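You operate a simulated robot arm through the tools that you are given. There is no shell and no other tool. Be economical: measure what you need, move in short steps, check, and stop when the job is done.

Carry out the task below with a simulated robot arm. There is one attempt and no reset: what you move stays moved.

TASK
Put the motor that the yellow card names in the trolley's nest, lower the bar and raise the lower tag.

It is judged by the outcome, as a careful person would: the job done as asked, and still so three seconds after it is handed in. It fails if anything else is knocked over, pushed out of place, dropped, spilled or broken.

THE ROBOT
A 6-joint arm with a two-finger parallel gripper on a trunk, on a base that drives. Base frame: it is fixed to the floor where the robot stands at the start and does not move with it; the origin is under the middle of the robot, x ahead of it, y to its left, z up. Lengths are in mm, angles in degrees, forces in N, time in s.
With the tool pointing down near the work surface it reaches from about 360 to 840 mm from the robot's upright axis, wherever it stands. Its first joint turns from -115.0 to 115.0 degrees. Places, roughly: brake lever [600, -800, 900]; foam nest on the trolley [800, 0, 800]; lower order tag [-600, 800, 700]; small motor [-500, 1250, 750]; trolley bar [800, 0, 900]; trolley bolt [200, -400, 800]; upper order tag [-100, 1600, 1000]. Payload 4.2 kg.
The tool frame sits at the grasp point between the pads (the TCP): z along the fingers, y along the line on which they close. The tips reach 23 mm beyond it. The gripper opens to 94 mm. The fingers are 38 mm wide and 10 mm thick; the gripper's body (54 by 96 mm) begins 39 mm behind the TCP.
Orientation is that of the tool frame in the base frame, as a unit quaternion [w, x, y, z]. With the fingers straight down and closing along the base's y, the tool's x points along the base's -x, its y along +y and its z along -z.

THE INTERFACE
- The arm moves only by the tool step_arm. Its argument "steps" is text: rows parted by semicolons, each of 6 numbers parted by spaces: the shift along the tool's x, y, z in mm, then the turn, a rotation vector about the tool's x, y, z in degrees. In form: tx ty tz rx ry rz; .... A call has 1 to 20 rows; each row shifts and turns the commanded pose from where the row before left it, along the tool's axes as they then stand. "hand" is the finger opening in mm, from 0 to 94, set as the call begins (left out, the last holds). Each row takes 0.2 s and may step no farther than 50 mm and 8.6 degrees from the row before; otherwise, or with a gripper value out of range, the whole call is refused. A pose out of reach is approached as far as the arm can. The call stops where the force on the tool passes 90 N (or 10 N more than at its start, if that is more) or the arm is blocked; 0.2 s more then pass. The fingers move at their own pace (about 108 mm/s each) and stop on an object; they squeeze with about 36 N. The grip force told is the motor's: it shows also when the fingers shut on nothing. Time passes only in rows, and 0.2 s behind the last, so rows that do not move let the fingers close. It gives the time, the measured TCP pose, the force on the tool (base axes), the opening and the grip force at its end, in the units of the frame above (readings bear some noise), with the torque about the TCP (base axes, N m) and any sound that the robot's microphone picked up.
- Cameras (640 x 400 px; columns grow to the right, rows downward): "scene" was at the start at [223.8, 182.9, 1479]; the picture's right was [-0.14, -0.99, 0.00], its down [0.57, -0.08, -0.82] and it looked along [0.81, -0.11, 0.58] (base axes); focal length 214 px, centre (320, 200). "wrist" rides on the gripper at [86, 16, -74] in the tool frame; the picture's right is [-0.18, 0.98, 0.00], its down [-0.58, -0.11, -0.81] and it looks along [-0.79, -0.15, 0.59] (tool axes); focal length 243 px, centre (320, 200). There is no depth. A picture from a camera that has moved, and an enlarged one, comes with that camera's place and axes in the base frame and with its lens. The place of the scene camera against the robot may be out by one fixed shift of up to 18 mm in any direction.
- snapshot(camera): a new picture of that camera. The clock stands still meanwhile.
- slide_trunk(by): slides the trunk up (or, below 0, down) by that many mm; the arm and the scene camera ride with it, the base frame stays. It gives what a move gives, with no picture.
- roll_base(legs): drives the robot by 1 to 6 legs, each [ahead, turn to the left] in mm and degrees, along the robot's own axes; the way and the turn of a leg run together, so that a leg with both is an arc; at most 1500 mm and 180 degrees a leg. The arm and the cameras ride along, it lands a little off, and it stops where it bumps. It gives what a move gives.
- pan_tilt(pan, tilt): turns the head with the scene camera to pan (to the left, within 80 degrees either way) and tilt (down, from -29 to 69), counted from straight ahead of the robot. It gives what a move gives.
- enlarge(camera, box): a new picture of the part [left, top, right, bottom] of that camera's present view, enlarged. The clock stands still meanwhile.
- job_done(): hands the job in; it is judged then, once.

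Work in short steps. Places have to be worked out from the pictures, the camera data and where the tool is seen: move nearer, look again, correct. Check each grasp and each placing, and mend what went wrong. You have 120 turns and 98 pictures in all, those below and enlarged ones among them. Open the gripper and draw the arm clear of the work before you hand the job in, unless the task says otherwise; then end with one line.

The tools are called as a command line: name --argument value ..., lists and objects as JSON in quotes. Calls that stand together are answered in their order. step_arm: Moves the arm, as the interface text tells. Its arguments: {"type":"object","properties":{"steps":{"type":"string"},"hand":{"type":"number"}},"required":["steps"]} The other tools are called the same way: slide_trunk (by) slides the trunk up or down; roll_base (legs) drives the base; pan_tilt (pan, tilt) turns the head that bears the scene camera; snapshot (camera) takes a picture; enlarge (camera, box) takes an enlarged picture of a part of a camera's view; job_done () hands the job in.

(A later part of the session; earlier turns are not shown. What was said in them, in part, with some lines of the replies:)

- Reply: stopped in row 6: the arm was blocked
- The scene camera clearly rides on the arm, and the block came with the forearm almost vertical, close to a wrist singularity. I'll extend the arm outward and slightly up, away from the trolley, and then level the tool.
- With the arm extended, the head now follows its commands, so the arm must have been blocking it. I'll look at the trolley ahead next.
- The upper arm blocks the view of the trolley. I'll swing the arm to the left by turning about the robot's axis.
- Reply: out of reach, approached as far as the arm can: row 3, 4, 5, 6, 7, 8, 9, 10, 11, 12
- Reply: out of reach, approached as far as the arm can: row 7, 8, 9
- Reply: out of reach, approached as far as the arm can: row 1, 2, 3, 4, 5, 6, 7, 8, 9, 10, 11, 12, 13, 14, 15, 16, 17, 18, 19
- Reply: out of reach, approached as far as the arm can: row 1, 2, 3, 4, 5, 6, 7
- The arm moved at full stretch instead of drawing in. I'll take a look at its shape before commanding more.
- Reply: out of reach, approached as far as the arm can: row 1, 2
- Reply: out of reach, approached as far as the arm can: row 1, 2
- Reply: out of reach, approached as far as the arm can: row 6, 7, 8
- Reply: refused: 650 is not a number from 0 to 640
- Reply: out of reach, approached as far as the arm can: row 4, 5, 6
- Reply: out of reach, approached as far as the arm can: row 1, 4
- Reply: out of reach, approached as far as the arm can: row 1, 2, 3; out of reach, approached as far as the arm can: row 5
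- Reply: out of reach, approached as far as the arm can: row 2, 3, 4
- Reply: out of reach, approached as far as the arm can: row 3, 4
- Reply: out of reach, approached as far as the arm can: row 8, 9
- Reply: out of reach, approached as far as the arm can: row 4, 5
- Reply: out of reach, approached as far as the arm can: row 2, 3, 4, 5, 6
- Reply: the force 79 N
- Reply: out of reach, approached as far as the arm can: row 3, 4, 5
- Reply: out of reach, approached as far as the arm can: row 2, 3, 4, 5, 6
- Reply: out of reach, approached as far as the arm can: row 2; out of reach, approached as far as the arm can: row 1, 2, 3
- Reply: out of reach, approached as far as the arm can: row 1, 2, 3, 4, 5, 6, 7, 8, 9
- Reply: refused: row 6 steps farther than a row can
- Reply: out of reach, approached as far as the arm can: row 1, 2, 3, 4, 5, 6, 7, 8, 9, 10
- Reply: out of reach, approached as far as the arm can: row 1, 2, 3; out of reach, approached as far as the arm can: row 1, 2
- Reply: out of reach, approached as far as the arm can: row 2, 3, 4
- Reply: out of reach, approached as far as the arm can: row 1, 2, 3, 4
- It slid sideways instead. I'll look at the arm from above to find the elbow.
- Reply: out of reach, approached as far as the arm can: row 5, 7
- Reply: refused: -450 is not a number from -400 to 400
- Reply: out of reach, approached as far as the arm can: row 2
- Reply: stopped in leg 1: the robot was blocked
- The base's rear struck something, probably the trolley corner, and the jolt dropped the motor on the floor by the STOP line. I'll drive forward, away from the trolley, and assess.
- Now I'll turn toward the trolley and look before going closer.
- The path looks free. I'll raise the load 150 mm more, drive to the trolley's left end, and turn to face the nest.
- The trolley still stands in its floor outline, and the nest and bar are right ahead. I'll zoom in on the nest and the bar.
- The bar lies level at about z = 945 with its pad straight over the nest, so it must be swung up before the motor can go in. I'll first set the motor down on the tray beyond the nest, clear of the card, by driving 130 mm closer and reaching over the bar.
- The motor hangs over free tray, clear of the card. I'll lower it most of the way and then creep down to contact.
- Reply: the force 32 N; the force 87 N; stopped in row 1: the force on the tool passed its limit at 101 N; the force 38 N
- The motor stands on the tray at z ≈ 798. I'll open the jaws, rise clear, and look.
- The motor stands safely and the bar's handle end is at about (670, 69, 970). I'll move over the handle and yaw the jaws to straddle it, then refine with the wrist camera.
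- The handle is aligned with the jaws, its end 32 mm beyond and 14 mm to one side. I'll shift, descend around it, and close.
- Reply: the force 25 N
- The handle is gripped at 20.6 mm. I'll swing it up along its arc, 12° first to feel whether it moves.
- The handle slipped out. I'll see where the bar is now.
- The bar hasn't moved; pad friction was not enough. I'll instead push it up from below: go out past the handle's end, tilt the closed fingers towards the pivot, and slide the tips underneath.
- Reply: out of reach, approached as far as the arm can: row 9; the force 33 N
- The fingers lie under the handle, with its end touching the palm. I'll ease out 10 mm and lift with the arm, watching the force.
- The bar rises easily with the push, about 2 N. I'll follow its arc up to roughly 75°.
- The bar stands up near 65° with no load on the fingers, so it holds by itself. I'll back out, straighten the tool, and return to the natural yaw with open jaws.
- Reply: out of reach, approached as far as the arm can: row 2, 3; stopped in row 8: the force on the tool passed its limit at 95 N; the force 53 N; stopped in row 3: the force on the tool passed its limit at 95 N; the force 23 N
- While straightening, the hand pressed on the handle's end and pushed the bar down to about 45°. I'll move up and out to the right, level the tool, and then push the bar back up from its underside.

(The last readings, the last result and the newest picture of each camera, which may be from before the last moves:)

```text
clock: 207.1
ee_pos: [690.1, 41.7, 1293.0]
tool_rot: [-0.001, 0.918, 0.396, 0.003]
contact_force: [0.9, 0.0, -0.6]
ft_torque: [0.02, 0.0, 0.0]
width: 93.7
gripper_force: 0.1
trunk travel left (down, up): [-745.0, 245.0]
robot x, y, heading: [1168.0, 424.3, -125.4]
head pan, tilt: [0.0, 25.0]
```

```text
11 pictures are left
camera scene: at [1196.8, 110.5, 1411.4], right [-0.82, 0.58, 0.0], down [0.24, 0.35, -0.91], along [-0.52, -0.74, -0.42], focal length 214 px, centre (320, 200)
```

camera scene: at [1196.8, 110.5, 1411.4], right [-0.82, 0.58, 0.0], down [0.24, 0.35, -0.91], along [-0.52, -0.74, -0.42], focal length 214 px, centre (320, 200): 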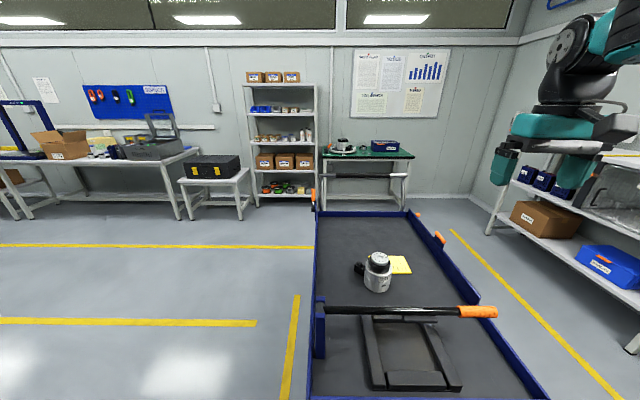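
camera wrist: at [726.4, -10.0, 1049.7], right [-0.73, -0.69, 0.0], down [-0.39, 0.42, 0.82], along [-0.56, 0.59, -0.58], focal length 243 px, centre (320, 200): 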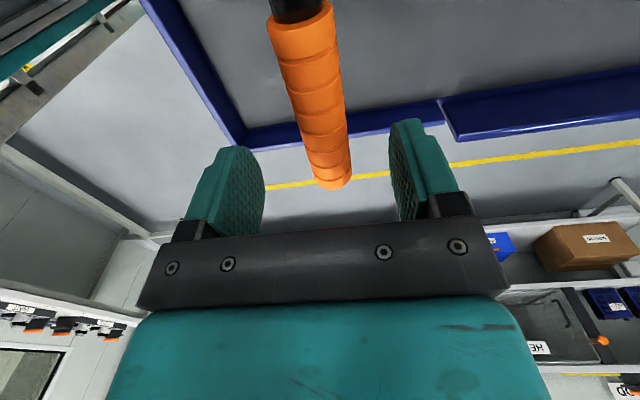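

The bar fell back, so it only stays up past vertical. I'll repeat the scoop from below and carry it on beyond 90°.

step_arm --steps "0 0 0 0 0 8.35; 0 0 0 0 0 8.35; 0 0 0 0 0 8.35; 0 0 0 0 0 8.35; 0 0 0 0 0 8.35; 0 0 0 0 0 8.35; 0 0 0 0 0 8.35; 0 0 0 0 0 8.35; 0 0 0 0 0 8.35; 0 0 0 0 0 8.35; -39 2 0 0 0 0; -39 2 0 0 0 0; -38 2 0 0 0 0; 0 0 47 0 0 0; 0 0 47 0 0 0; 0 0 47 0 0 0; 0 0 47 0 0 0; 0 0 47 0 0 0; 0 0 0 0 0 0" --hand 0

step_arm --steps "0 0 0 0 8.5 0; 0 0 0 0 8.5 0; 0 0 0 0 8.5 0; 0 0 0 0 8.5 0; 0 0 0 0 8.5 0; 0 0 0 0 8.5 0; 0 0 0 0 8.5 0; 0 0 0 0 0 0; -41.6 0 24 0 0 0; -41.6 0 24 0 0 0; -41.6 0 24 0 0 0; 19.4 0 33.6 0 0 0; 14 0 24.5 0 0 0; 17.3 0 -10 0 0 0; 17.3 0 -10 0 0 0; 17.3 0 -10 0 0 0; 0 0 0 0 0 0"

enlarge --camera "scene" --box '[300, 240, 540, 390]'

```text
clock: 211.1
ee_pos: [592.5, 107.0, 1057.1]
tool_rot: [-0.003, 0.948, -0.317, 0.0]
contact_force: [-1.1, -0.4, -0.1]
ft_torque: [0.02, 0.02, -0.01]
width: 0.0
gripper_force: 36.2
trunk travel left (down, up): [-745.0, 245.0]
robot x, y, heading: [1166.5, 430.1, -125.0]
head pan, tilt: [0.0, 25.0]
```

```text
clock: 214.7
ee_pos: [659.6, 68.2, 965.9]
tool_rot: [0.155, 0.823, -0.277, 0.471]
contact_force: [0.6, -0.9, -1.7]
ft_torque: [0.03, -0.04, -0.02]
width: 0.0
gripper_force: 36.1
out of reach, approached as far as the arm can: row 7
trunk travel left (down, up): [-745.0, 245.0]
robot x, y, heading: [1163.9, 428.6, -125.1]
head pan, tilt: [0.0, 25.0]
```

```text
2.67 times, centred on (420, 315) of scene
camera zoom: at [1196.8, 110.4, 1411.3], right [-0.82, 0.58, 0.0], down [0.24, 0.35, -0.91], along [-0.52, -0.74, -0.42], focal length 572 px, centre (53, -107)
```

zoom: 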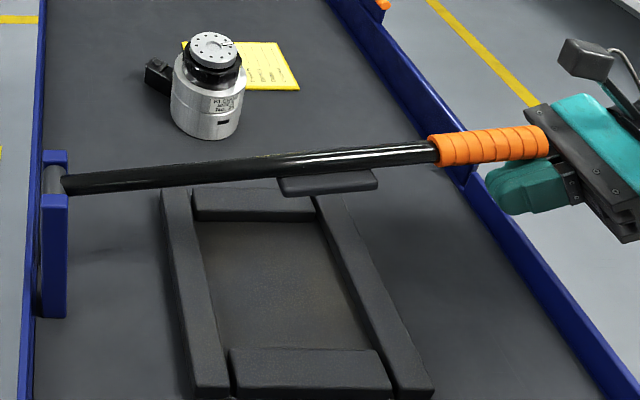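

The handle is on the fingers again. I'll follow the arc up and on past vertical.

step_arm --steps "39.9 0 -13 0 0 0; 40.9 0 -8.7 0 0 0; 41.6 0 -4.4 0 0 0; 41.9 0 0 0 0 0; 41.7 0 4.3 0 0 0; 40.9 0 8.7 0 0 0; 39.8 0 12.9 0 0 0; 38.3 0 17.1 0 0 0; 36.3 0 21 0 0 0; 33.8 0 24.6 0 0 0; 31.1 0 28 0 0 0; 28 0 31.2 0 0 0; 24.6 0 33.9 0 0 0; 21 0 36.3 0 0 0; 17 0 38.2 0 0 0; 0 0 0 0 0 0"

snapshot --camera "scene"

```text
clock: 217.8
ee_pos: [975.5, -171.2, 1299.5]
tool_rot: [0.155, 0.825, -0.284, 0.464]
contact_force: [-44.5, 60.5, 13.0]
ft_torque: [-0.05, -0.8, 0.54]
width: 0.0
gripper_force: 36.0
trunk travel left (down, up): [-745.0, 245.0]
robot x, y, heading: [1164.9, 427.9, -125.5]
head pan, tilt: [0.0, 25.0]
stopped in row 15: the force on the tool passed its limit at 122 N (the readings are from after the stop); the commanded pose is now the measured one
```

```text
9 pictures are left
camera scene: at [1184.8, 120.4, 1414.9], right [-0.81, 0.58, -0.01], down [0.25, 0.34, -0.91], along [-0.53, -0.74, -0.42], focal length 214 px, centre (320, 200)
```

scene: 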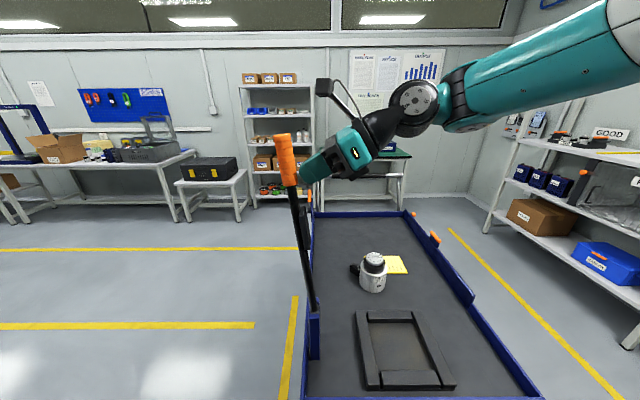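

The bar is past vertical against its back stop. I'll back away, straighten the tool, restore the natural yaw, and move over the motor.

step_arm --steps "-15 0 -26 0 0 0; -15 0 -26 0 0 0; 0 0 0 0 -8.5 0; 0 0 0 0 -8.5 0; 0 0 0 0 -8.5 0; 0 0 0 0 -8.5 0; 0 0 0 0 -8.5 0; 0 0 0 0 -8.5 0; 0 0 0 0 -8 0; 0 0 0 0 0 0"

step_arm --steps "0 0 0 0 0 -8.4; 0 0 0 0 0 -8.4; 0 0 0 0 0 -8.4; 0 0 0 0 0 -8.4; 0 0 0 0 0 -8.4; 0 0 0 0 0 -8.4; 0 0 0 0 0 -8.4; 0 0 0 0 0 -8.4; 0 0 0 0 0 -8.4; 0 0 0 0 0 -8.4; -40 -18 0 0 0 0; -40 -18 0 0 0 0; -40 -18 0 0 0 0; -40 -18 0 0 0 0; -40 -18 0 0 0 0; -39 -17 0 0 0 0; 0 0 0 0 0 0" --hand 94

snapshot --camera "scene"

```text
clock: 219.9
ee_pos: [934.9, -142.9, 1297.8]
tool_rot: [-0.005, 0.947, -0.321, -0.003]
contact_force: [0.4, 0.3, -0.1]
ft_torque: [-0.02, 0.03, 0.01]
width: 0.0
gripper_force: 35.9
trunk travel left (down, up): [-745.0, 245.0]
robot x, y, heading: [1163.4, 427.7, -125.6]
head pan, tilt: [0.0, 25.0]
```

```text
clock: 223.6
ee_pos: [700.5, -227.4, 1288.0]
tool_rot: [-0.005, 0.919, 0.395, 0.001]
contact_force: [1.6, 0.5, 0.1]
ft_torque: [0.02, -0.01, 0.02]
width: 93.8
gripper_force: 0.0
out of reach, approached as far as the arm can: row 16
trunk travel left (down, up): [-745.0, 245.0]
robot x, y, heading: [1161.9, 428.6, -125.7]
head pan, tilt: [0.0, 25.0]
```

```text
8 pictures are left
camera scene: at [1194.9, 110.7, 1411.4], right [-0.81, 0.58, 0.0], down [0.25, 0.34, -0.91], along [-0.53, -0.74, -0.42], focal length 214 px, centre (320, 200)
```

scene: 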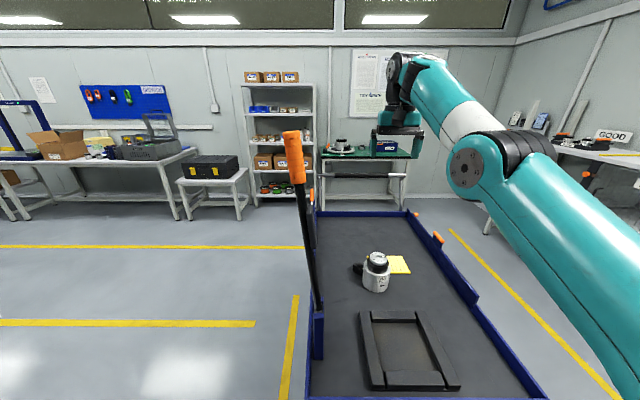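

The bar stays up. I'll descend over the motor and check alignment with the wrist camera.

step_arm --steps "0 0 49 0 0 0; 0 0 49 0 0 0; -9 -2 47 0 0 0; -9 -3 47 0 0 0; 0 0 49 0 0 0; 0 0 0 0 0 0"

snapshot --camera "wrist"

```text
clock: 224.9
ee_pos: [684.2, -235.3, 1047.1]
tool_rot: [-0.005, 0.919, 0.394, 0.001]
contact_force: [1.0, 1.1, -0.3]
ft_torque: [-0.02, -0.01, 0.0]
width: 94.0
gripper_force: 0.0
trunk travel left (down, up): [-745.0, 245.0]
robot x, y, heading: [1161.0, 427.3, -125.4]
head pan, tilt: [0.0, 25.0]
```

```text
7 pictures are left
camera wrist: at [754.8, -185.2, 1124.3], right [0.59, -0.81, -0.01], down [-0.48, -0.36, 0.8], along [-0.65, -0.47, -0.6], focal length 243 px, centre (320, 200)
```

wrist: 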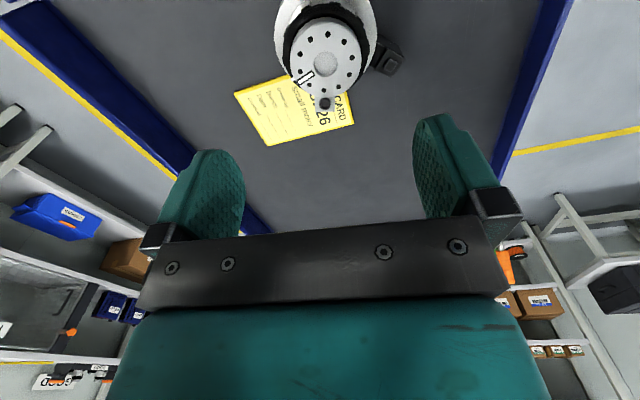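

The motor is 9 mm off the grasp line. I'll correct, descend, close on the collar, and lift.

step_arm --steps "-7.5 4.4 0 0 0 0; 0 0 47 0 0 0; 0 0 47 0 0 0; 0 0 46 0 0 0; 0 0 0 0 0 0"

step_arm --steps "0 0 0 0 0 0; 0 0 0 0 0 0; 0 0 0 0 0 0; 0 0 -30 0 0 0; 0 0 -40 0 0 0; 0 0 -40 0 0 0; 0 0 -30 0 0 0; 0 0 0 0 0 0" --hand 45

step_arm --steps "36 -8 0 0 0 0; 36 -8 0 0 0 0; 36 -8 0 0 0 0; 36 -8 0 0 0 0; 36 -8 0 0 0 0; 36 -8 0 0 0 0; 0 0 0 0 0 0"

pan_tilt --pan 0 --tilt 55

enlarge --camera "scene" --box '[290, 130, 530, 280]'

```text
clock: 226.2
ee_pos: [679.1, -251.5, 960.2]
tool_rot: [-0.008, 0.918, 0.395, 0.019]
contact_force: [-0.8, -0.7, -0.3]
ft_torque: [0.03, -0.01, -0.01]
width: 93.9
gripper_force: 0.0
out of reach, approached as far as the arm can: row 3, 4
trunk travel left (down, up): [-745.0, 245.0]
robot x, y, heading: [1164.3, 428.7, -125.3]
head pan, tilt: [0.0, 25.0]
```

```text
clock: 227.9
ee_pos: [679.2, -252.2, 1098.8]
tool_rot: [-0.005, 0.919, 0.395, 0.002]
contact_force: [-0.7, 0.1, 0.4]
ft_torque: [0.0, 0.02, -0.02]
width: 45.4
gripper_force: 0.1
trunk travel left (down, up): [-745.0, 245.0]
robot x, y, heading: [1163.7, 425.4, -125.3]
head pan, tilt: [0.0, 25.0]
```

```text
clock: 229.6
ee_pos: [712.6, -220.3, 1143.2]
tool_rot: [-0.006, 0.919, 0.395, 0.002]
contact_force: [0.2, 0.1, 0.7]
ft_torque: [0.04, 0.01, -0.01]
width: 44.9
gripper_force: 0.1
out of reach, approached as far as the arm can: row 1, 2, 3, 4, 5, 6
trunk travel left (down, up): [-745.0, 245.0]
robot x, y, heading: [1167.0, 425.6, -125.6]
head pan, tilt: [0.0, 25.0]
```

```text
clock: 230.5
ee_pos: [712.8, -220.5, 1142.6]
tool_rot: [-0.006, 0.919, 0.395, 0.002]
contact_force: [0.1, -0.7, -0.4]
ft_torque: [0.02, -0.01, 0.0]
width: 44.9
gripper_force: 0.1
trunk travel left (down, up): [-745.0, 245.0]
robot x, y, heading: [1163.0, 426.9, -125.5]
head pan, tilt: [0.0, 55.0]
```

```text
2.67 times, centred on (410, 205) of scene
camera zoom: at [1206.5, 126.9, 1367.4], right [-0.81, 0.58, 0.0], down [0.48, 0.67, -0.57], along [-0.33, -0.47, -0.82], focal length 572 px, centre (80, 187)
```

zoom: 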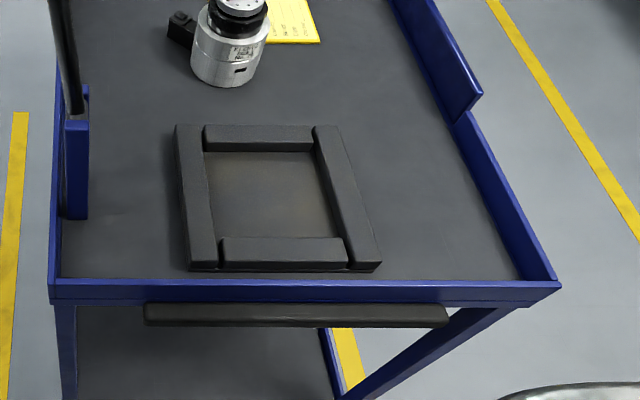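

The arm overreached and its elbow flipped again, so it never reached the motor, which still stands. I'll repeat the cure (full stretch outward, then in) and come back over the motor at a lower height.

step_arm --steps "-40 0 0 0 0 0; -40 0 0 0 0 0; -40 0 0 0 0 0; -40 0 0 0 0 0; 0 0 0 0 0 0" --hand 94

step_arm --steps "40 0 0 0 0 0; 40 0 0 0 0 0; 40 0 0 0 0 0; 40 0 0 0 0 0; 40 0 0 0 0 0; 40 0 0 0 0 0; 0 0 0 0 0 0"

roll_base --legs '[[30, 0]]'

```text
clock: 231.7
ee_pos: [654.9, -271.6, 1136.7]
tool_rot: [-0.005, 0.919, 0.395, 0.001]
contact_force: [-0.1, 0.2, -0.3]
ft_torque: [-0.05, 0.01, 0.01]
width: 94.3
gripper_force: 0.0
out of reach, approached as far as the arm can: row 2, 3, 4
trunk travel left (down, up): [-745.0, 245.0]
robot x, y, heading: [1167.7, 427.6, -125.4]
head pan, tilt: [0.0, 55.0]
```

```text
clock: 233.3
ee_pos: [819.9, -96.6, 1138.3]
tool_rot: [-0.005, 0.919, 0.395, 0.002]
contact_force: [0.2, -0.2, 0.7]
ft_torque: [0.01, -0.01, 0.0]
width: 93.9
gripper_force: 0.0
trunk travel left (down, up): [-745.0, 245.0]
robot x, y, heading: [1167.3, 427.0, -125.4]
head pan, tilt: [0.0, 55.0]
```

```text
clock: 234.1
ee_pos: [802.6, -124.1, 1139.7]
tool_rot: [-0.006, 0.919, 0.395, 0.0]
contact_force: [-0.2, 0.3, -0.5]
ft_torque: [0.0, 0.01, 0.02]
width: 93.9
gripper_force: 0.1
trunk travel left (down, up): [-745.0, 245.0]
robot x, y, heading: [1144.2, 405.0, -125.8]
head pan, tilt: [0.0, 55.0]
```

The arm is sound again. I'll approach the motor at lower height, close on the collar, and lift.

step_arm --steps "-42 -1 25 0 0 0; -42 -1 25 0 0 0; -42 -1 25 0 0 0; -43 -1 24 0 0 0; 0 0 0 0 0 0"

step_arm --steps "0 0 45 0 0 0; 0 0 45 0 0 0; 0 0 44 0 0 0; 0 0 0 0 0 0"

step_arm --steps "0 0 0 0 0 0; 0 0 0 0 0 0; 0 0 0 0 0 0; 0 0 -40 0 0 0; 0 0 -40 0 0 0; 0 0 0 0 0 0" --hand 45

```text
clock: 235.3
ee_pos: [682.0, -241.3, 1039.8]
tool_rot: [-0.005, 0.918, 0.396, 0.001]
contact_force: [0.1, 0.1, 0.4]
ft_torque: [0.02, 0.02, 0.02]
width: 94.0
gripper_force: 0.1
trunk travel left (down, up): [-745.0, 245.0]
robot x, y, heading: [1146.3, 402.4, -125.2]
head pan, tilt: [0.0, 55.0]
```

```text
clock: 236.3
ee_pos: [684.3, -239.3, 905.1]
tool_rot: [-0.006, 0.918, 0.396, 0.002]
contact_force: [-0.2, -0.3, -0.8]
ft_torque: [0.0, 0.02, 0.04]
width: 94.3
gripper_force: 0.0
trunk travel left (down, up): [-745.0, 245.0]
robot x, y, heading: [1146.7, 405.8, -125.7]
head pan, tilt: [0.0, 55.0]
```

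```text
clock: 237.7
ee_pos: [683.6, -241.1, 983.3]
tool_rot: [-0.005, 0.918, 0.396, 0.002]
contact_force: [0.3, -0.1, -14.3]
ft_torque: [0.1, -0.07, -0.02]
width: 71.6
gripper_force: 35.9
trunk travel left (down, up): [-745.0, 245.0]
robot x, y, heading: [1146.5, 399.2, -125.5]
head pan, tilt: [0.0, 55.0]
```

The motor is gripped again, 71.6 mm and 14 N. I'll carry it over the nest and check from the head before lowering.

step_arm --steps "0 0 -20 0 0 0; 37.2 -11.7 0 0 0 0; 37.2 -11.7 0 0 0 0; 37.2 -11.7 0 0 0 0; 37.2 -11.7 0 0 0 0; 37.2 -11.7 0 0 0 0; 37 -11.5 0 0 0 0; 0 0 40 0 0 0; 0 0 0 0 0 0"

enlarge --camera "scene" --box '[320, 150, 480, 250]'

```text
clock: 239.7
ee_pos: [785.5, -32.1, 966.1]
tool_rot: [-0.006, 0.919, 0.395, 0.002]
contact_force: [0.3, -0.2, -13.7]
ft_torque: [0.09, -0.06, 0.0]
width: 71.6
gripper_force: 36.2
trunk travel left (down, up): [-745.0, 245.0]
robot x, y, heading: [1144.9, 402.2, -125.9]
head pan, tilt: [0.0, 55.0]
```

```text
4.00 times, centred on (400, 200) of scene
camera zoom: at [1188.4, 101.9, 1367.3], right [-0.81, 0.58, 0.0], down [0.48, 0.67, -0.57], along [-0.33, -0.47, -0.82], focal length 858 px, centre (0, 200)
```

zoom: 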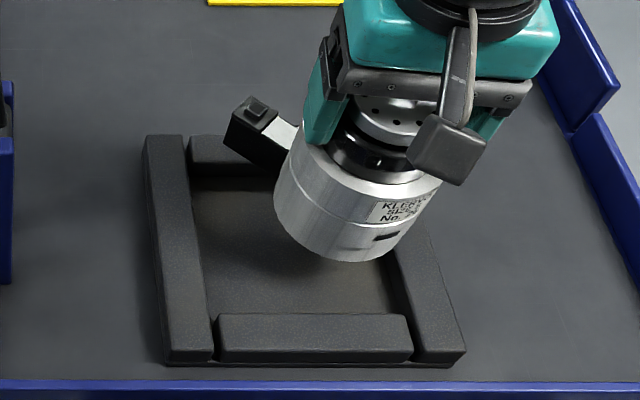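

The motor is placed well for the pocket (prediction about 8 mm right of centre, leaving room for its side connector). I'll lower it.

step_arm --steps "0 0 30 0 0 0; 0 0 20 0 0 0; 0 0 0 0 0 0"

step_arm --steps "0 0 3 0 0 0; 0 0 3 0 0 0; 0 0 3 0 0 0; 0 0 0 0 0 0"

enlarge --camera "scene" --box '[320, 150, 480, 250]'

```text
clock: 240.5
ee_pos: [786.3, -29.2, 918.7]
tool_rot: [-0.005, 0.918, 0.395, 0.002]
contact_force: [4.5, 22.1, 37.9]
ft_torque: [-2.76, -0.98, 0.51]
width: 71.6
gripper_force: 35.7
trunk travel left (down, up): [-745.0, 245.0]
robot x, y, heading: [1148.6, 403.8, -125.9]
head pan, tilt: [0.0, 55.0]
```

```text
clock: 241.1
ee_pos: [786.6, -28.7, 918.4]
tool_rot: [-0.003, 0.918, 0.396, 0.002]
contact_force: [5.2, 20.9, 66.1]
ft_torque: [-1.63, -1.75, 0.48]
width: 71.6
gripper_force: 35.8
trunk travel left (down, up): [-745.0, 245.0]
robot x, y, heading: [1146.7, 402.2, -125.9]
head pan, tilt: [0.0, 55.0]
stopped in row 2: the force on the tool passed its limit at 97 N (the readings are from after the stop); the commanded pose is now the measured one
```

```text
4.00 times, centred on (400, 200) of scene
camera zoom: at [1189.9, 104.9, 1368.3], right [-0.81, 0.58, 0.0], down [0.48, 0.66, -0.58], along [-0.34, -0.47, -0.82], focal length 858 px, centre (0, 200)
```

zoom: 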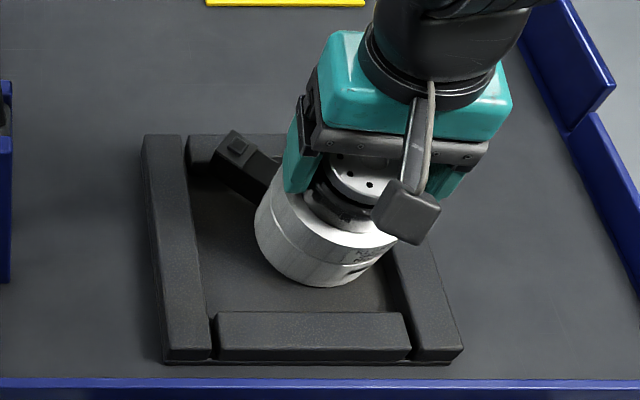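

It touched at grasp height 918 with a sideways load; the picture shows its right side against the right-hand foam. I'll lift 10 mm, shift 8 mm left and 5 mm nearer, and lower again.

step_arm --steps "0 0 -12 0 0 0; 5 8 0 0 0 0; 0 0 8 0 0 0; 0 0 0 0 0 0"

step_arm --steps "0 0 4 0 0 0; 0 0 4 0 0 0; 0 0 3 0 0 0; 0 0 3 0 0 0; 0 0 0 0 0 0"

```text
clock: 242.1
ee_pos: [794.7, -32.1, 918.7]
tool_rot: [-0.004, 0.918, 0.396, 0.003]
contact_force: [-0.2, 6.1, 5.0]
ft_torque: [-1.22, -0.31, 0.05]
width: 71.1
gripper_force: 35.7
trunk travel left (down, up): [-745.0, 245.0]
robot x, y, heading: [1147.8, 399.4, -125.5]
head pan, tilt: [0.0, 55.0]
```

```text
clock: 242.7
ee_pos: [795.3, -31.7, 918.3]
tool_rot: [-0.001, 0.918, 0.396, -0.002]
contact_force: [4.1, 21.9, 67.5]
ft_torque: [-1.54, -1.66, 0.48]
width: 71.1
gripper_force: 36.2
trunk travel left (down, up): [-745.0, 245.0]
robot x, y, heading: [1146.6, 399.8, -125.6]
head pan, tilt: [0.0, 55.0]
stopped in row 3: the force on the tool passed its limit at 102 N (the readings are from after the stop); the commanded pose is now the measured one
```

The same height after the shift, with the force pattern seen on the flat tray, means it rests on the nest floor. I'll release, rise, and check.

step_arm --steps "0 0 0 0 0 0; 0 0 0 0 0 0; 0 0 0 0 0 0; 0 0 -30 0 0 0; 0 0 -40 0 0 0; 0 0 -45 0 0 0; 0 0 -45 0 0 0; 0 0 -45 0 0 0; 0 0 0 0 0 0" --hand 94

enlarge --camera "scene" --box '[300, 130, 492, 250]'

```text
clock: 243.1
ee_pos: [791.4, -27.7, 917.9]
tool_rot: [-0.005, 0.919, 0.393, -0.003]
contact_force: [-4.0, 30.4, 65.6]
ft_torque: [-2.13, -1.07, 0.69]
width: 83.3
gripper_force: 0.1
trunk travel left (down, up): [-745.0, 245.0]
robot x, y, heading: [1149.2, 402.8, -126.0]
head pan, tilt: [0.0, 55.0]
stopped in row 1: the force on the tool passed its limit at 96 N (the readings are from after the stop); the commanded pose is now the measured one
```

```text
3.33 times, centred on (396, 190) of scene
camera zoom: at [1188.5, 105.8, 1368.0], right [-0.81, 0.59, 0.0], down [0.48, 0.66, -0.58], along [-0.34, -0.47, -0.82], focal length 715 px, centre (67, 233)
```

zoom: 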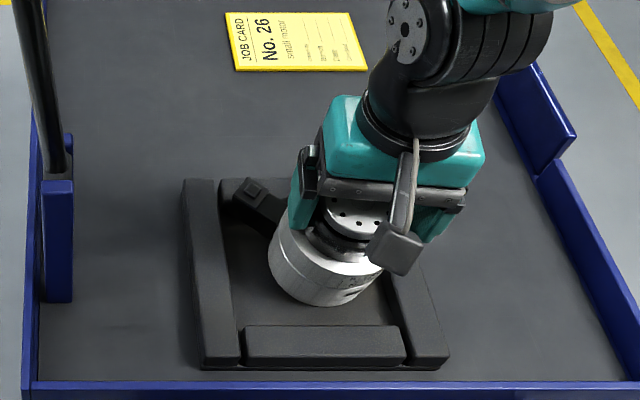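

The jaws are open but still pressing down. I'll lift straight away.

step_arm --steps "0 0 -10 0 0 0; 0 0 -30 0 0 0; 0 0 -40 0 0 0; 0 0 -45 0 0 0; 0 0 -45 0 0 0; 0 0 -45 0 0 0; 0 0 0 0 0 0" --hand 94

enlarge --camera "scene" --box '[300, 130, 492, 250]'

```text
clock: 244.7
ee_pos: [793.0, -33.0, 1131.7]
tool_rot: [-0.004, 0.919, 0.395, -0.002]
contact_force: [0.1, -0.1, -0.6]
ft_torque: [0.03, 0.01, -0.01]
width: 94.1
gripper_force: 0.0
trunk travel left (down, up): [-745.0, 245.0]
robot x, y, heading: [1146.5, 400.2, -125.8]
head pan, tilt: [0.0, 55.0]
```

```text
3.33 times, centred on (396, 190) of scene
camera zoom: at [1187.9, 102.5, 1367.3], right [-0.81, 0.58, 0.0], down [0.48, 0.66, -0.57], along [-0.34, -0.47, -0.82], focal length 715 px, centre (67, 233)
```

zoom: 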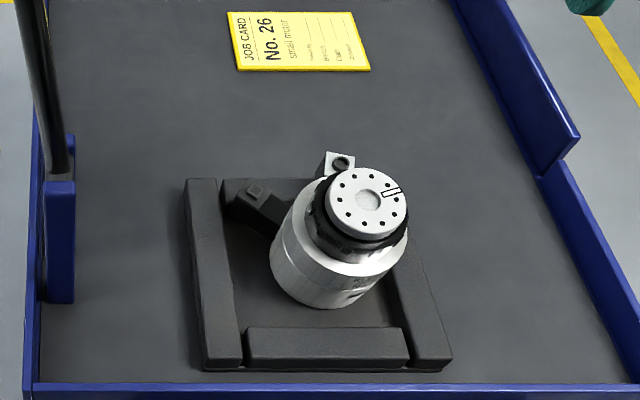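

The motor stands upright in the nest. Next comes the bar: I'll straddle it from the robot's side with open jaws at z ≈ 1250, to bring it forward over the top.

step_arm --steps "23 34.7 -17 0 0 0; 23 34.7 -17 0 0 0; 23 34.7 -17 0 0 0; 23 34.7 -17 0 0 0; 23 34.7 -17 0 0 0; 23 34.7 -17 0 0 0; 23 34.7 -17 0 0 0; 0 0 0 0 0 0"

step_arm --steps "-43 6.6 0 0 0 0; -43 6.6 0 0 0 0; -43 6.6 0 0 0 0; 0 0 0 0 0 0"

```text
clock: 246.5
ee_pos: [1080.8, -83.8, 1245.8]
tool_rot: [-0.004, 0.919, 0.394, -0.001]
contact_force: [-0.5, -0.2, 0.5]
ft_torque: [0.04, 0.01, 0.02]
width: 93.8
gripper_force: 0.0
trunk travel left (down, up): [-745.0, 245.0]
robot x, y, heading: [1146.6, 403.2, -125.8]
head pan, tilt: [0.0, 55.0]
```

```text
clock: 247.1
ee_pos: [1039.1, -142.1, 1247.1]
tool_rot: [-0.018, 0.914, 0.405, 0.002]
contact_force: [15.0, 69.6, 10.5]
ft_torque: [-6.04, 1.47, -0.75]
width: 94.0
gripper_force: 0.0
trunk travel left (down, up): [-745.0, 245.0]
robot x, y, heading: [1148.0, 402.8, -125.7]
head pan, tilt: [0.0, 55.0]
stopped in row 3: the force on the tool passed its limit at 134 N (the readings are from after the stop); the commanded pose is now the measured one
```

The palm met the near-vertical bar head-on, with the bar at about (1016, -175). I'll back off and rise with the trunk, so I can take the handle's top end from above.

step_arm --steps "45 0 0 0 0 0; 0 0 0 0 0 0"

slide_trunk --by 200

pan_tilt --pan 15 --tilt 50

snapshot --camera "wrist"

```text
clock: 247.7
ee_pos: [1064.8, -118.3, 1242.8]
tool_rot: [-0.016, 0.915, 0.404, 0.002]
contact_force: [-0.9, -0.2, -0.2]
ft_torque: [0.01, 0.0, 0.02]
width: 94.1
gripper_force: 0.0
trunk travel left (down, up): [-745.0, 245.0]
robot x, y, heading: [1146.6, 405.9, -125.7]
head pan, tilt: [0.0, 55.0]
```

```text
clock: 249.9
ee_pos: [1064.6, -117.5, 1444.4]
tool_rot: [-0.017, 0.915, 0.404, 0.001]
contact_force: [0.0, -0.2, -1.3]
ft_torque: [0.0, -0.01, -0.03]
width: 94.2
gripper_force: 0.1
trunk travel left (down, up): [-945.0, 45.0]
robot x, y, heading: [1144.6, 401.1, -125.4]
head pan, tilt: [0.0, 55.0]
```

```text
clock: 250.7
ee_pos: [1066.4, -118.0, 1443.4]
tool_rot: [-0.016, 0.915, 0.404, 0.002]
contact_force: [-0.3, 0.8, 0.1]
ft_torque: [-0.01, -0.04, 0.02]
width: 94.4
gripper_force: 0.0
trunk travel left (down, up): [-945.0, 45.0]
robot x, y, heading: [1146.0, 402.1, -125.7]
head pan, tilt: [15.0, 50.0]
```

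```text
1 pictures are left
camera wrist: at [1135.8, -67.1, 1521.4], right [0.6, -0.8, -0.03], down [-0.46, -0.38, 0.8], along [-0.65, -0.47, -0.6], focal length 243 px, centre (320, 200)
```

wrist: 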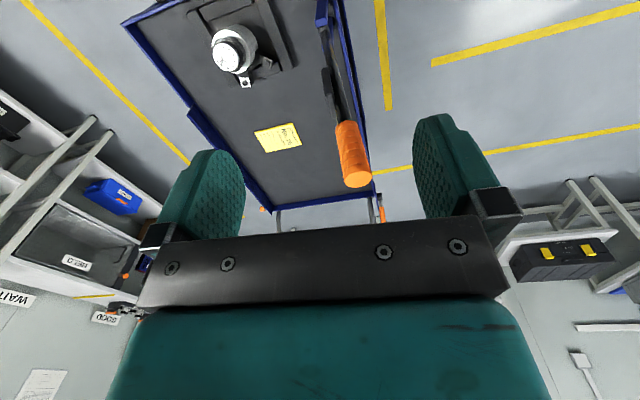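

The view shows the handle end at about (1043, -167, 1402), and the motor sitting in the nest. I'll move over the end and lower the open jaws around it.

step_arm --steps "-26 8 0 0 0 0; -26 8.7 0 0 0 0; 0 0 30 0 0 0; 0 0 28 0 0 0; 0 0 0 0 0 0"

```text
clock: 251.9
ee_pos: [1042.2, -164.3, 1383.9]
tool_rot: [-0.017, 0.915, 0.403, 0.002]
contact_force: [-0.3, 0.0, -0.1]
ft_torque: [0.01, -0.01, 0.01]
width: 93.9
gripper_force: 0.1
trunk travel left (down, up): [-945.0, 45.0]
robot x, y, heading: [1146.8, 401.0, -125.5]
head pan, tilt: [15.0, 50.0]
```

No contact, so the handle end should be between the jaws. I'll narrow them loosely to confirm, then guide it along its arc.

step_arm --steps "-4.8 -42.6 -1.5 0 0 0; -4.8 -42.5 3 0 0 0; -4.7 -41.9 7.4 0 0 0; -4.6 -41 11.8 0 0 0; 0 0 0 0 0 0" --hand 56

step_arm --steps "-4.4 -39.6 16.1 0 0 0; -4.2 -37.7 20.1 0 0 0; -4 -35.4 24 0 0 0; -3.7 -32.7 27.6 0 0 0; 0 0 0 0 0 0"

step_arm --steps "-3.3 -29.6 30.9 0 0 0; -2.9 -26.2 33.8 0 0 0; -2.5 -22.6 36.4 0 0 0; -2.1 -18.7 38.6 0 0 0; 0 0 0 0 0 0"

```text
clock: 253.1
ee_pos: [904.5, -63.5, 1369.0]
tool_rot: [-0.016, 0.915, 0.404, 0.002]
contact_force: [0.2, 0.8, -0.8]
ft_torque: [0.02, -0.02, -0.02]
width: 56.1
gripper_force: 0.1
trunk travel left (down, up): [-945.0, 45.0]
robot x, y, heading: [1144.2, 401.8, -125.5]
head pan, tilt: [15.0, 50.0]
```

```text
clock: 254.3
ee_pos: [784.8, 24.4, 1284.9]
tool_rot: [-0.016, 0.915, 0.404, 0.002]
contact_force: [0.6, -0.4, 0.3]
ft_torque: [-0.02, 0.01, -0.03]
width: 56.3
gripper_force: 0.1
trunk travel left (down, up): [-945.0, 45.0]
robot x, y, heading: [1144.9, 407.4, -125.7]
head pan, tilt: [15.0, 50.0]
```

```text
clock: 255.5
ee_pos: [704.5, 86.8, 1148.8]
tool_rot: [-0.017, 0.915, 0.404, 0.002]
contact_force: [-0.4, -0.9, -0.6]
ft_torque: [0.01, 0.01, 0.0]
width: 55.8
gripper_force: 0.0
trunk travel left (down, up): [-945.0, 45.0]
robot x, y, heading: [1149.7, 403.6, -125.6]
head pan, tilt: [15.0, 50.0]
```

The readings can't tell whether the bar followed. I'll probe by touch: close the fingers and come down gently where the lowered handle should be (contact expected near z ≈ 1008).

step_arm --steps "-26 3 0 0 0 0; -25 3 0 0 0 0; 0 0 45 0 0 0; 0 0 45 0 0 0; 0 0 30 0 0 0; 0 0 0 0 0 0" --hand 0

step_arm --steps "0 0 5 0 0 0; 0 0 5 0 0 0; 0 0 5 0 0 0; 0 0 5 0 0 0; 0 0 5 0 0 0; 0 0 5 0 0 0; 0 0 0 0 0 0"

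```text
clock: 256.9
ee_pos: [672.6, 47.4, 1025.4]
tool_rot: [-0.018, 0.915, 0.403, 0.002]
contact_force: [-0.4, -0.5, 0.6]
ft_torque: [0.03, -0.02, -0.02]
width: 0.3
gripper_force: 36.1
trunk travel left (down, up): [-945.0, 45.0]
robot x, y, heading: [1146.7, 400.2, -125.7]
head pan, tilt: [15.0, 50.0]
```

```text
clock: 258.5
ee_pos: [674.2, 47.6, 997.4]
tool_rot: [-0.017, 0.915, 0.404, 0.002]
contact_force: [0.2, -0.1, -0.2]
ft_torque: [0.02, -0.01, 0.0]
width: 0.0
gripper_force: 36.0
trunk travel left (down, up): [-945.0, 45.0]
robot x, y, heading: [1150.4, 405.9, -125.8]
head pan, tilt: [15.0, 50.0]
```

No contact yet at a tip height of 974, which is borderline. I'll go down a little further.

step_arm --steps "0 0 4 0 0 0; 0 0 4 0 0 0; 0 0 4 0 0 0; 0 0 4 0 0 0; 0 0 4 0 0 0; 0 0 4 0 0 0; 0 0 4 0 0 0; 0 0 4 0 0 0; 0 0 0 0 0 0"

```text
clock: 260.5
ee_pos: [673.7, 48.5, 965.1]
tool_rot: [-0.016, 0.915, 0.404, 0.003]
contact_force: [0.2, -0.5, 0.5]
ft_torque: [0.01, 0.0, -0.04]
width: 0.0
gripper_force: 36.6
trunk travel left (down, up): [-945.0, 45.0]
robot x, y, heading: [1146.1, 401.7, -125.8]
head pan, tilt: [15.0, 50.0]
```

Still nothing, so the bar is probably not down. I'll raise the hand and spend the last picture on a full view.

step_arm --steps "0 0 -45 0 0 0; 0 0 -45 0 0 0; 0 0 -45 0 0 0; 0 0 -45 0 0 0; 0 0 0 0 0 0"

pan_tilt --pan 0 --tilt 48

snapshot --camera "scene"

```text
clock: 261.7
ee_pos: [675.4, 43.5, 1145.5]
tool_rot: [-0.017, 0.915, 0.404, 0.002]
contact_force: [-0.4, 0.3, -0.4]
ft_torque: [0.0, 0.03, 0.02]
width: 0.0
gripper_force: 36.4
trunk travel left (down, up): [-945.0, 45.0]
robot x, y, heading: [1148.2, 403.7, -125.7]
head pan, tilt: [15.0, 50.0]
```

```text
clock: 262.4
ee_pos: [675.6, 43.3, 1145.6]
tool_rot: [-0.018, 0.915, 0.403, 0.001]
contact_force: [-0.1, 0.5, 0.1]
ft_torque: [-0.01, 0.0, -0.01]
width: 0.0
gripper_force: 35.7
trunk travel left (down, up): [-945.0, 45.0]
robot x, y, heading: [1146.9, 403.0, -125.7]
head pan, tilt: [0.0, 48.0]
```

```text
0 pictures are left
camera scene: at [1184.6, 97.5, 1576.6], right [-0.81, 0.58, 0.0], down [0.43, 0.6, -0.67], along [-0.39, -0.54, -0.74], focal length 214 px, centre (320, 200)
```

scene: 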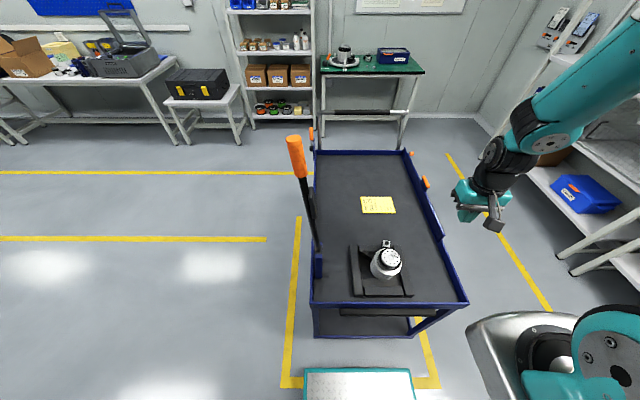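

The bar is still up; my jaws came down about 30 mm short of it. Correcting with the contact data, its end is near (1022, -189, 1375). I'll return above that point.

step_arm --steps "0 0 -47.5 0 0 0; 0 0 -47.5 0 0 0; 0 0 -47.5 0 0 0; 0 0 -47.5 0 0 0; 0 0 -47.5 0 0 0; 0 0 -47.5 0 0 0; 6.9 45.8 0 0 0 0; 6.9 45.8 0 0 0 0; 6.9 45.8 0 0 0 0; 6.9 45.8 0 0 0 0; 6.9 45.8 0 0 0 0; 6.9 45.8 0 0 0 0; 6.9 45.8 0 0 0 0; 6.9 45.8 0 0 0 0; 6.9 45.8 0 0 0 0; 0 0 0 0 0 0" --hand 94

```text
clock: 265.9
ee_pos: [1026.4, -199.2, 1418.6]
tool_rot: [-0.017, 0.915, 0.403, 0.002]
contact_force: [-0.1, -0.9, 0.9]
ft_torque: [0.02, 0.0, -0.01]
width: 94.0
gripper_force: 0.1
trunk travel left (down, up): [-945.0, 45.0]
robot x, y, heading: [1148.0, 404.4, -125.3]
head pan, tilt: [0.0, 48.0]
```

I'll shift a few millimetres, descend, and close to feel whether the handle is between the jaws.

step_arm --steps "3.2 -8.3 0 0 0 0; 0 0 28 0 0 0; 0 0 27 0 0 0; 0 0 0 0 0 0"

step_arm --steps "0 0 0 0 0 0; 0 0 0 0 0 0; 0 0 0 0 0 0" --hand 5

```text
clock: 266.9
ee_pos: [1021.0, -187.5, 1362.8]
tool_rot: [-0.017, 0.915, 0.404, 0.002]
contact_force: [0.2, 0.0, -0.2]
ft_torque: [0.03, 0.02, 0.0]
width: 93.9
gripper_force: 0.0
trunk travel left (down, up): [-945.0, 45.0]
robot x, y, heading: [1148.9, 405.0, -125.8]
head pan, tilt: [0.0, 48.0]
```

```text
clock: 267.6
ee_pos: [1020.2, -187.4, 1362.1]
tool_rot: [-0.017, 0.915, 0.404, 0.003]
contact_force: [-1.3, -2.1, 3.5]
ft_torque: [0.15, 0.41, -0.03]
width: 28.2
gripper_force: 45.2
trunk travel left (down, up): [-945.0, 45.0]
robot x, y, heading: [1147.5, 402.6, -125.8]
head pan, tilt: [0.0, 48.0]
```

The handle is between the jaws, 28 mm. I'll loosen them slightly and guide it over and down along its arc.

step_arm --steps "0 0 0 0 0 0; -4.5 -40.3 -1.4 0 0 0; -4.5 -40.2 2.8 0 0 0; -4.4 -39.6 7 0 0 0; -4.3 -38.7 11.1 0 0 0; -4.2 -37.4 15.2 0 0 0; -4 -35.6 19 0 0 0; 0 0 0 0 0 0" --hand 50

step_arm --steps "-3.7 -33.4 22.7 0 0 0; -3.5 -30.9 26 0 0 0; -3.1 -27.9 29.2 0 0 0; -2.8 -24.8 31.9 0 0 0; -2.4 -21.3 34.4 0 0 0; -2 -17.6 36.4 0 0 0; 0 0 0 0 0 0"

```text
clock: 269.4
ee_pos: [829.4, -48.3, 1317.6]
tool_rot: [-0.016, 0.915, 0.404, 0.003]
contact_force: [-1.0, 1.9, 1.9]
ft_torque: [0.05, 0.12, -0.06]
width: 50.9
gripper_force: 0.8
trunk travel left (down, up): [-945.0, 45.0]
robot x, y, heading: [1149.0, 403.8, -125.8]
head pan, tilt: [0.0, 48.0]
```

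```text
clock: 271.1
ee_pos: [701.3, 49.0, 1140.5]
tool_rot: [-0.017, 0.915, 0.403, 0.002]
contact_force: [0.8, -0.1, 0.1]
ft_torque: [-0.01, 0.0, -0.03]
width: 50.1
gripper_force: 0.1
trunk travel left (down, up): [-945.0, 45.0]
robot x, y, heading: [1146.1, 401.4, -125.9]
head pan, tilt: [0.0, 48.0]
```

The bar seems to have come over. I'll probe the handle from above with closed fingers to confirm that it is down.

step_arm --steps "-19.5 -8 0 0 0 0; 0 0 45 0 0 0; 0 0 45 0 0 0; 0 0 20 0 0 0; 0 0 0 0 0 0" --hand 0

step_arm --steps "0 0 4 0 0 0; 0 0 4 0 0 0; 0 0 4 0 0 0; 0 0 4 0 0 0; 0 0 4 0 0 0; 0 0 4 0 0 0; 0 0 4 0 0 0; 0 0 4 0 0 0; 0 0 4 0 0 0; 0 0 0 0 0 0"

```text
clock: 272.2
ee_pos: [681.3, 43.1, 1028.9]
tool_rot: [-0.017, 0.915, 0.404, 0.002]
contact_force: [-0.5, 0.6, 0.6]
ft_torque: [-0.03, -0.02, -0.01]
width: 0.0
gripper_force: 36.0
trunk travel left (down, up): [-945.0, 45.0]
robot x, y, heading: [1145.9, 399.0, -125.7]
head pan, tilt: [0.0, 48.0]
```

```text
clock: 274.4
ee_pos: [681.3, 44.7, 996.0]
tool_rot: [-0.017, 0.915, 0.404, 0.001]
contact_force: [1.3, 2.3, 28.5]
ft_torque: [-0.01, 0.22, 0.0]
width: 0.0
gripper_force: 35.8
trunk travel left (down, up): [-945.0, 45.0]
robot x, y, heading: [1149.6, 400.7, -125.6]
head pan, tilt: [0.0, 48.0]
```

The handle pushes back at the height of the lowered bar, so the bar is down over the motor. Next is the lower tag; from the wrist views its knob is at (-624, 779, 673), with its pivot about 85 mm further along the edge. I'll lift, back away, and drive round to the shelf.

step_arm --steps "0 0 -45 0 0 0; 0 0 -45 0 0 0; 0 0 -45 0 0 0; 0 0 -45 0 0 0; 0 0 0 0 0 0"

roll_base --legs '[[-200, 0], [0, -62], [930, 0]]'

```text
clock: 275.6
ee_pos: [683.6, 38.6, 1175.5]
tool_rot: [-0.017, 0.915, 0.403, 0.002]
contact_force: [0.0, -0.4, -0.6]
ft_torque: [0.01, 0.0, -0.03]
width: 0.0
gripper_force: 35.7
trunk travel left (down, up): [-945.0, 45.0]
robot x, y, heading: [1148.5, 404.5, -125.7]
head pan, tilt: [0.0, 48.0]
```

```text
clock: 284.4
ee_pos: [-197.6, 923.2, 1173.8]
tool_rot: [-0.013, 0.992, -0.122, 0.011]
contact_force: [0.4, -0.5, 1.1]
ft_torque: [-0.01, 0.01, 0.02]
width: 0.0
gripper_force: 35.8
trunk travel left (down, up): [-945.0, 45.0]
robot x, y, heading: [340.5, 686.2, 172.4]
head pan, tilt: [0.0, 48.0]
```

Arrived. I'll yaw towards the shelf normal, move across in front of the tag, lower the trunk, and pitch the fingers 45° toward the shelf.

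step_arm --steps "0 0 0 0 0 7.5; 0 0 0 0 0 7.5; 0 0 0 0 0 7.5; -4.4 42.9 0 0 0 0; -4.4 42.9 0 0 0 0; -4.4 42.9 0 0 0 0; -4.4 42.9 0 0 0 0; -4.4 42.9 0 0 0 0; -4.4 42.9 0 0 0 0; -4.4 42.9 0 0 0 0; 0 0 0 0 0 0" --hand 50

slide_trunk --by -400

slide_trunk --by -250

step_arm --steps "0 0 -40 0 -7.5 0; -5.2 0 -39.7 0 -7.5 0; -10.4 0 -38.6 0 -7.5 0; -15.3 0 -37 0 -7.5 0; -20 0 -34.6 0 -7.5 0; -24.4 0 -31.7 0 -7.5 0; 0 0 0 0 0 0"

```text
clock: 286.9
ee_pos: [-401.7, 699.2, 1163.0]
tool_rot: [-0.014, 0.949, -0.314, 0.008]
contact_force: [-0.5, -0.3, 1.4]
ft_torque: [-0.02, 0.0, 0.0]
width: 50.1
gripper_force: 0.0
trunk travel left (down, up): [-945.0, 45.0]
robot x, y, heading: [343.0, 687.4, 172.9]
head pan, tilt: [0.0, 48.0]
```

```text
clock: 290.7
ee_pos: [-401.1, 700.6, 762.5]
tool_rot: [-0.015, 0.949, -0.313, 0.008]
contact_force: [-0.4, -0.5, 0.1]
ft_torque: [-0.03, -0.01, -0.01]
width: 50.1
gripper_force: 0.1
trunk travel left (down, up): [-545.0, 445.0]
robot x, y, heading: [341.7, 686.7, 172.7]
head pan, tilt: [0.0, 48.0]
```

```text
clock: 293.3
ee_pos: [-401.0, 700.6, 514.5]
tool_rot: [-0.015, 0.949, -0.314, 0.007]
contact_force: [-0.3, 0.1, -0.4]
ft_torque: [0.0, 0.02, 0.01]
width: 49.8
gripper_force: 0.0
trunk travel left (down, up): [-295.0, 695.0]
robot x, y, heading: [343.2, 687.3, 172.5]
head pan, tilt: [0.0, 48.0]
```

```text
clock: 294.9
ee_pos: [-405.9, 693.7, 754.4]
tool_rot: [-0.134, 0.88, -0.284, -0.356]
contact_force: [-0.5, 0.3, -0.1]
ft_torque: [0.01, 0.04, -0.01]
width: 50.2
gripper_force: 0.2
trunk travel left (down, up): [-295.0, 695.0]
robot x, y, heading: [341.5, 686.6, 172.5]
head pan, tilt: [0.0, 48.0]
```

In position with β ≈ 45°. I'll approach the knob with 50 mm jaws and close gently to feel for it.

step_arm --steps "-18.6 16 40 0 0 0; -18.6 16 40 0 0 0; -18.6 16 40 0 0 0; -18.2 16 40 0 0 0; 0 0 0 0 0 0" --hand 56

step_arm --steps "-11 0 17 0 0 0; -11 0 17 0 0 0; 0 0 0 0 0 0"

step_arm --steps "0 0 0 0 0 0; 0 0 0 0 0 0; 0 0 0 0 0 0" --hand 5

```text
clock: 296.1
ee_pos: [-568.9, 741.7, 684.0]
tool_rot: [-0.135, 0.881, -0.284, -0.355]
contact_force: [0.6, 1.0, -0.3]
ft_torque: [0.01, 0.02, -0.01]
width: 56.2
gripper_force: 0.1
out of reach, approached as far as the arm can: row 4
trunk travel left (down, up): [-295.0, 695.0]
robot x, y, heading: [345.3, 687.1, 172.6]
head pan, tilt: [0.0, 48.0]
```

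```text
clock: 296.9
ee_pos: [-584.4, 762.4, 668.5]
tool_rot: [-0.134, 0.88, -0.283, -0.357]
contact_force: [-1.0, -1.0, 0.2]
ft_torque: [-0.03, 0.02, -0.03]
width: 56.1
gripper_force: 0.0
out of reach, approached as far as the arm can: row 1, 2
trunk travel left (down, up): [-295.0, 695.0]
robot x, y, heading: [341.3, 686.1, 172.2]
head pan, tilt: [0.0, 48.0]
```

```text
clock: 297.7
ee_pos: [-584.3, 763.0, 668.0]
tool_rot: [-0.134, 0.88, -0.284, -0.356]
contact_force: [-0.6, -0.4, -0.1]
ft_torque: [-0.03, 0.0, 0.01]
width: 5.1
gripper_force: 0.1
trunk travel left (down, up): [-295.0, 695.0]
robot x, y, heading: [345.1, 686.3, 172.5]
head pan, tilt: [0.0, 48.0]
```

Closed on nothing: the arm ran out of reach about 25 mm short. I'll back out, drive 80 mm closer, and re-approach.

step_arm --steps "18.6 -16 -40 0 0 0; 18.6 -16 -40 0 0 0; 18.6 -16 -40 0 0 0; 0 0 0 0 0 0" --hand 56

roll_base --legs '[[80, 0]]'

```text
clock: 298.7
ee_pos: [-455.2, 726.3, 715.0]
tool_rot: [-0.134, 0.88, -0.284, -0.357]
contact_force: [0.9, -0.7, 0.3]
ft_torque: [-0.04, -0.02, 0.02]
width: 55.9
gripper_force: 0.1
trunk travel left (down, up): [-295.0, 695.0]
robot x, y, heading: [341.2, 689.2, 172.6]
head pan, tilt: [0.0, 48.0]
```

```text
clock: 299.7
ee_pos: [-535.7, 736.2, 714.2]
tool_rot: [-0.133, 0.88, -0.284, -0.357]
contact_force: [-0.6, -0.6, 0.0]
ft_torque: [0.0, 0.01, 0.04]
width: 56.2
gripper_force: 0.2
trunk travel left (down, up): [-295.0, 695.0]
robot x, y, heading: [261.2, 698.1, 172.8]
head pan, tilt: [0.0, 48.0]
```

Now within reach, 85 mm away. I'll align sideways, approach the knob, and close.

step_arm --steps "-10 19 18 0 0 0; -7 0 19.5 0 0 0; -7 0 19.5 0 0 0; -7 0 19.5 0 0 0; 0 0 0 0 0 0"

step_arm --steps "0 0 0 0 0 0; 0 0 0 0 0 0; 0 0 0 0 0 0" --hand 5

```text
clock: 300.9
ee_pos: [-607.7, 766.9, 681.5]
tool_rot: [-0.133, 0.881, -0.284, -0.355]
contact_force: [-0.3, -0.6, -0.1]
ft_torque: [-0.04, -0.02, 0.02]
width: 56.3
gripper_force: 0.2
trunk travel left (down, up): [-295.0, 695.0]
robot x, y, heading: [260.2, 697.8, 172.7]
head pan, tilt: [0.0, 48.0]
```

```text
clock: 301.7
ee_pos: [-608.3, 761.9, 681.1]
tool_rot: [-0.13, 0.882, -0.279, -0.356]
contact_force: [-31.8, -35.0, 0.5]
ft_torque: [-0.34, 0.86, 0.7]
width: 26.1
gripper_force: 24.4
trunk travel left (down, up): [-295.0, 695.0]
robot x, y, heading: [265.7, 695.1, 172.6]
head pan, tilt: [0.0, 48.0]
```

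Something 26 mm wide, matching the knob, is between the jaws. I'll ease 5 mm sideways to centre it, then swing the knob up along its arc about the pivot.

step_arm --steps "0 5 0 0 0 0; 0 0 0 0 0 0; 0 0 0 0 0 0"

step_arm --steps "-13.8 -3.3 -14 0 0 0; -12.9 -8.2 -13 0 0 0; -11 -12.6 -11.1 0 0 0; 0 0 0 0 0 0"

```text
clock: 302.5
ee_pos: [-611.3, 759.3, 681.8]
tool_rot: [-0.13, 0.882, -0.28, -0.356]
contact_force: [-16.6, -29.5, 4.2]
ft_torque: [-0.73, 0.07, 0.48]
width: 19.9
gripper_force: 16.4
trunk travel left (down, up): [-295.0, 695.0]
robot x, y, heading: [262.0, 699.2, 172.6]
head pan, tilt: [0.0, 48.0]
```

```text
clock: 303.5
ee_pos: [-597.7, 778.3, 740.6]
tool_rot: [-0.132, 0.879, -0.283, -0.36]
contact_force: [-7.7, -29.0, 31.7]
ft_torque: [-0.33, 0.33, 0.54]
width: 15.9
gripper_force: 44.7
trunk travel left (down, up): [-295.0, 695.0]
robot x, y, heading: [260.0, 698.3, 172.7]
head pan, tilt: [0.0, 48.0]
```

The knob is held and following. I'll finish the arc to upright with a slightly larger radius.

step_arm --steps "-12 -8.6 -12 0 0 0; -6.3 -16.6 -6.2 0 0 0; -3.8 -18.1 -3.6 0 0 0; 0 0 0 0 0 0"

step_arm --steps "-1.1 -18.8 -0.9 0 0 0; 0 0 0 0 0 0"

```text
clock: 304.5
ee_pos: [-572.7, 816.3, 766.4]
tool_rot: [-0.135, 0.88, -0.283, -0.356]
contact_force: [9.7, -6.0, 5.6]
ft_torque: [-0.03, -0.15, 0.04]
width: 4.5
gripper_force: 0.0
trunk travel left (down, up): [-295.0, 695.0]
robot x, y, heading: [266.0, 698.8, 172.4]
head pan, tilt: [0.0, 48.0]
```

```text
clock: 305.1
ee_pos: [-560.1, 829.9, 768.5]
tool_rot: [-0.134, 0.88, -0.285, -0.356]
contact_force: [-0.4, 0.0, -0.2]
ft_torque: [0.0, -0.02, 0.06]
width: 4.9
gripper_force: 0.0
trunk travel left (down, up): [-295.0, 695.0]
robot x, y, heading: [258.8, 694.5, 172.6]
head pan, tilt: [0.0, 48.0]
5 turns are left
```

The knob slipped out near the top, so I can't be sure the tag stayed up. I'll sweep again with closed fingers: from below its rest position, push it up round the arc and finish by pressing it upright.

step_arm --steps "35 0 -35 0 0 0; 0 34.3 0 0 0 0; 0 34.3 0 0 0 0; 0 34.3 0 0 0 0; 32.3 1.6 32.7 0 0 0; 32.3 1.6 32.7 0 0 0; 32.3 1.6 32.7 0 0 0; -35 0 35 0 0 0; 0 0 0 0 0 0" --hand 0

step_arm --steps "-9 -10.4 -8.9 0 0 0; -23.9 -1.2 -24.1 0 0 0; -22.1 -7.4 -22.2 0 0 0; 0 0 0 0 0 0"

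step_arm --steps "-19.1 -17.6 -19.1 0 0 0; -13.8 -25.7 -13.7 0 0 0; -4.3 -15.2 -4.2 0 0 0; -1.2 -12.1 -1.1 0 0 0; 0 0 0 0 0 0"

```text
clock: 307.1
ee_pos: [-622.3, 747.7, 628.0]
tool_rot: [-0.135, 0.88, -0.285, -0.356]
contact_force: [0.7, -0.8, 0.2]
ft_torque: [-0.03, -0.01, -0.02]
width: 0.4
gripper_force: 36.1
trunk travel left (down, up): [-295.0, 695.0]
robot x, y, heading: [262.3, 696.7, 172.6]
head pan, tilt: [0.0, 48.0]
```

```text
clock: 308.1
ee_pos: [-612.6, 760.5, 708.7]
tool_rot: [-0.134, 0.88, -0.284, -0.356]
contact_force: [0.4, -0.2, 0.1]
ft_torque: [0.04, 0.03, -0.01]
width: 0.0
gripper_force: 36.0
trunk travel left (down, up): [-295.0, 695.0]
robot x, y, heading: [263.4, 696.4, 172.7]
head pan, tilt: [0.0, 48.0]
```

```text
clock: 309.3
ee_pos: [-572.1, 814.5, 765.9]
tool_rot: [-0.132, 0.881, -0.283, -0.356]
contact_force: [6.3, -26.5, 11.1]
ft_torque: [-0.33, -0.03, 0.12]
width: 0.0
gripper_force: 35.9
trunk travel left (down, up): [-295.0, 695.0]
robot x, y, heading: [261.7, 701.2, 172.8]
head pan, tilt: [0.0, 48.0]
4 turns are left
```

The finger met nothing at the rest position and a firm stop at the top, so the tag stands raised. I'll draw the arm clear with the gripper open.

step_arm --steps "0 10 0 0 0 0; 35 0 -35 0 0 0; 35 0 -35 0 0 0; 35 0 -35 0 0 0; 35 0 -35 0 0 0; 0 0 0 0 0 0"

step_arm --steps "0 0 0 0 0 0; 0 0 0 0 0 0" --hand 94

```text
clock: 310.7
ee_pos: [-418.8, 691.3, 763.5]
tool_rot: [-0.134, 0.88, -0.284, -0.356]
contact_force: [0.2, -0.7, 0.2]
ft_torque: [-0.01, 0.0, 0.0]
width: 0.3
gripper_force: 36.3
trunk travel left (down, up): [-295.0, 695.0]
robot x, y, heading: [261.7, 701.6, 172.6]
head pan, tilt: [0.0, 48.0]
```

```text
clock: 311.3
ee_pos: [-418.1, 691.4, 764.8]
tool_rot: [-0.135, 0.88, -0.285, -0.357]
contact_force: [0.2, 0.2, -0.2]
ft_torque: [0.0, -0.01, -0.02]
width: 93.8
gripper_force: 0.2
trunk travel left (down, up): [-295.0, 695.0]
robot x, y, heading: [263.8, 697.4, 172.3]
head pan, tilt: [0.0, 48.0]
3 turns are left
```

The arm is clear and the gripper open, so I'm handing in.

job_done

```text
The job is handed in.
```

Motor No. 26 is in the trolley's nest, the bar is down and the lower tag is up, but the last two I checked only by touch, as no pictures were left. On the way the robot's base bumped something, probably the trolley, and the motor was dropped on the floor before I picked it up again, standing upright; I did not check it for damage.
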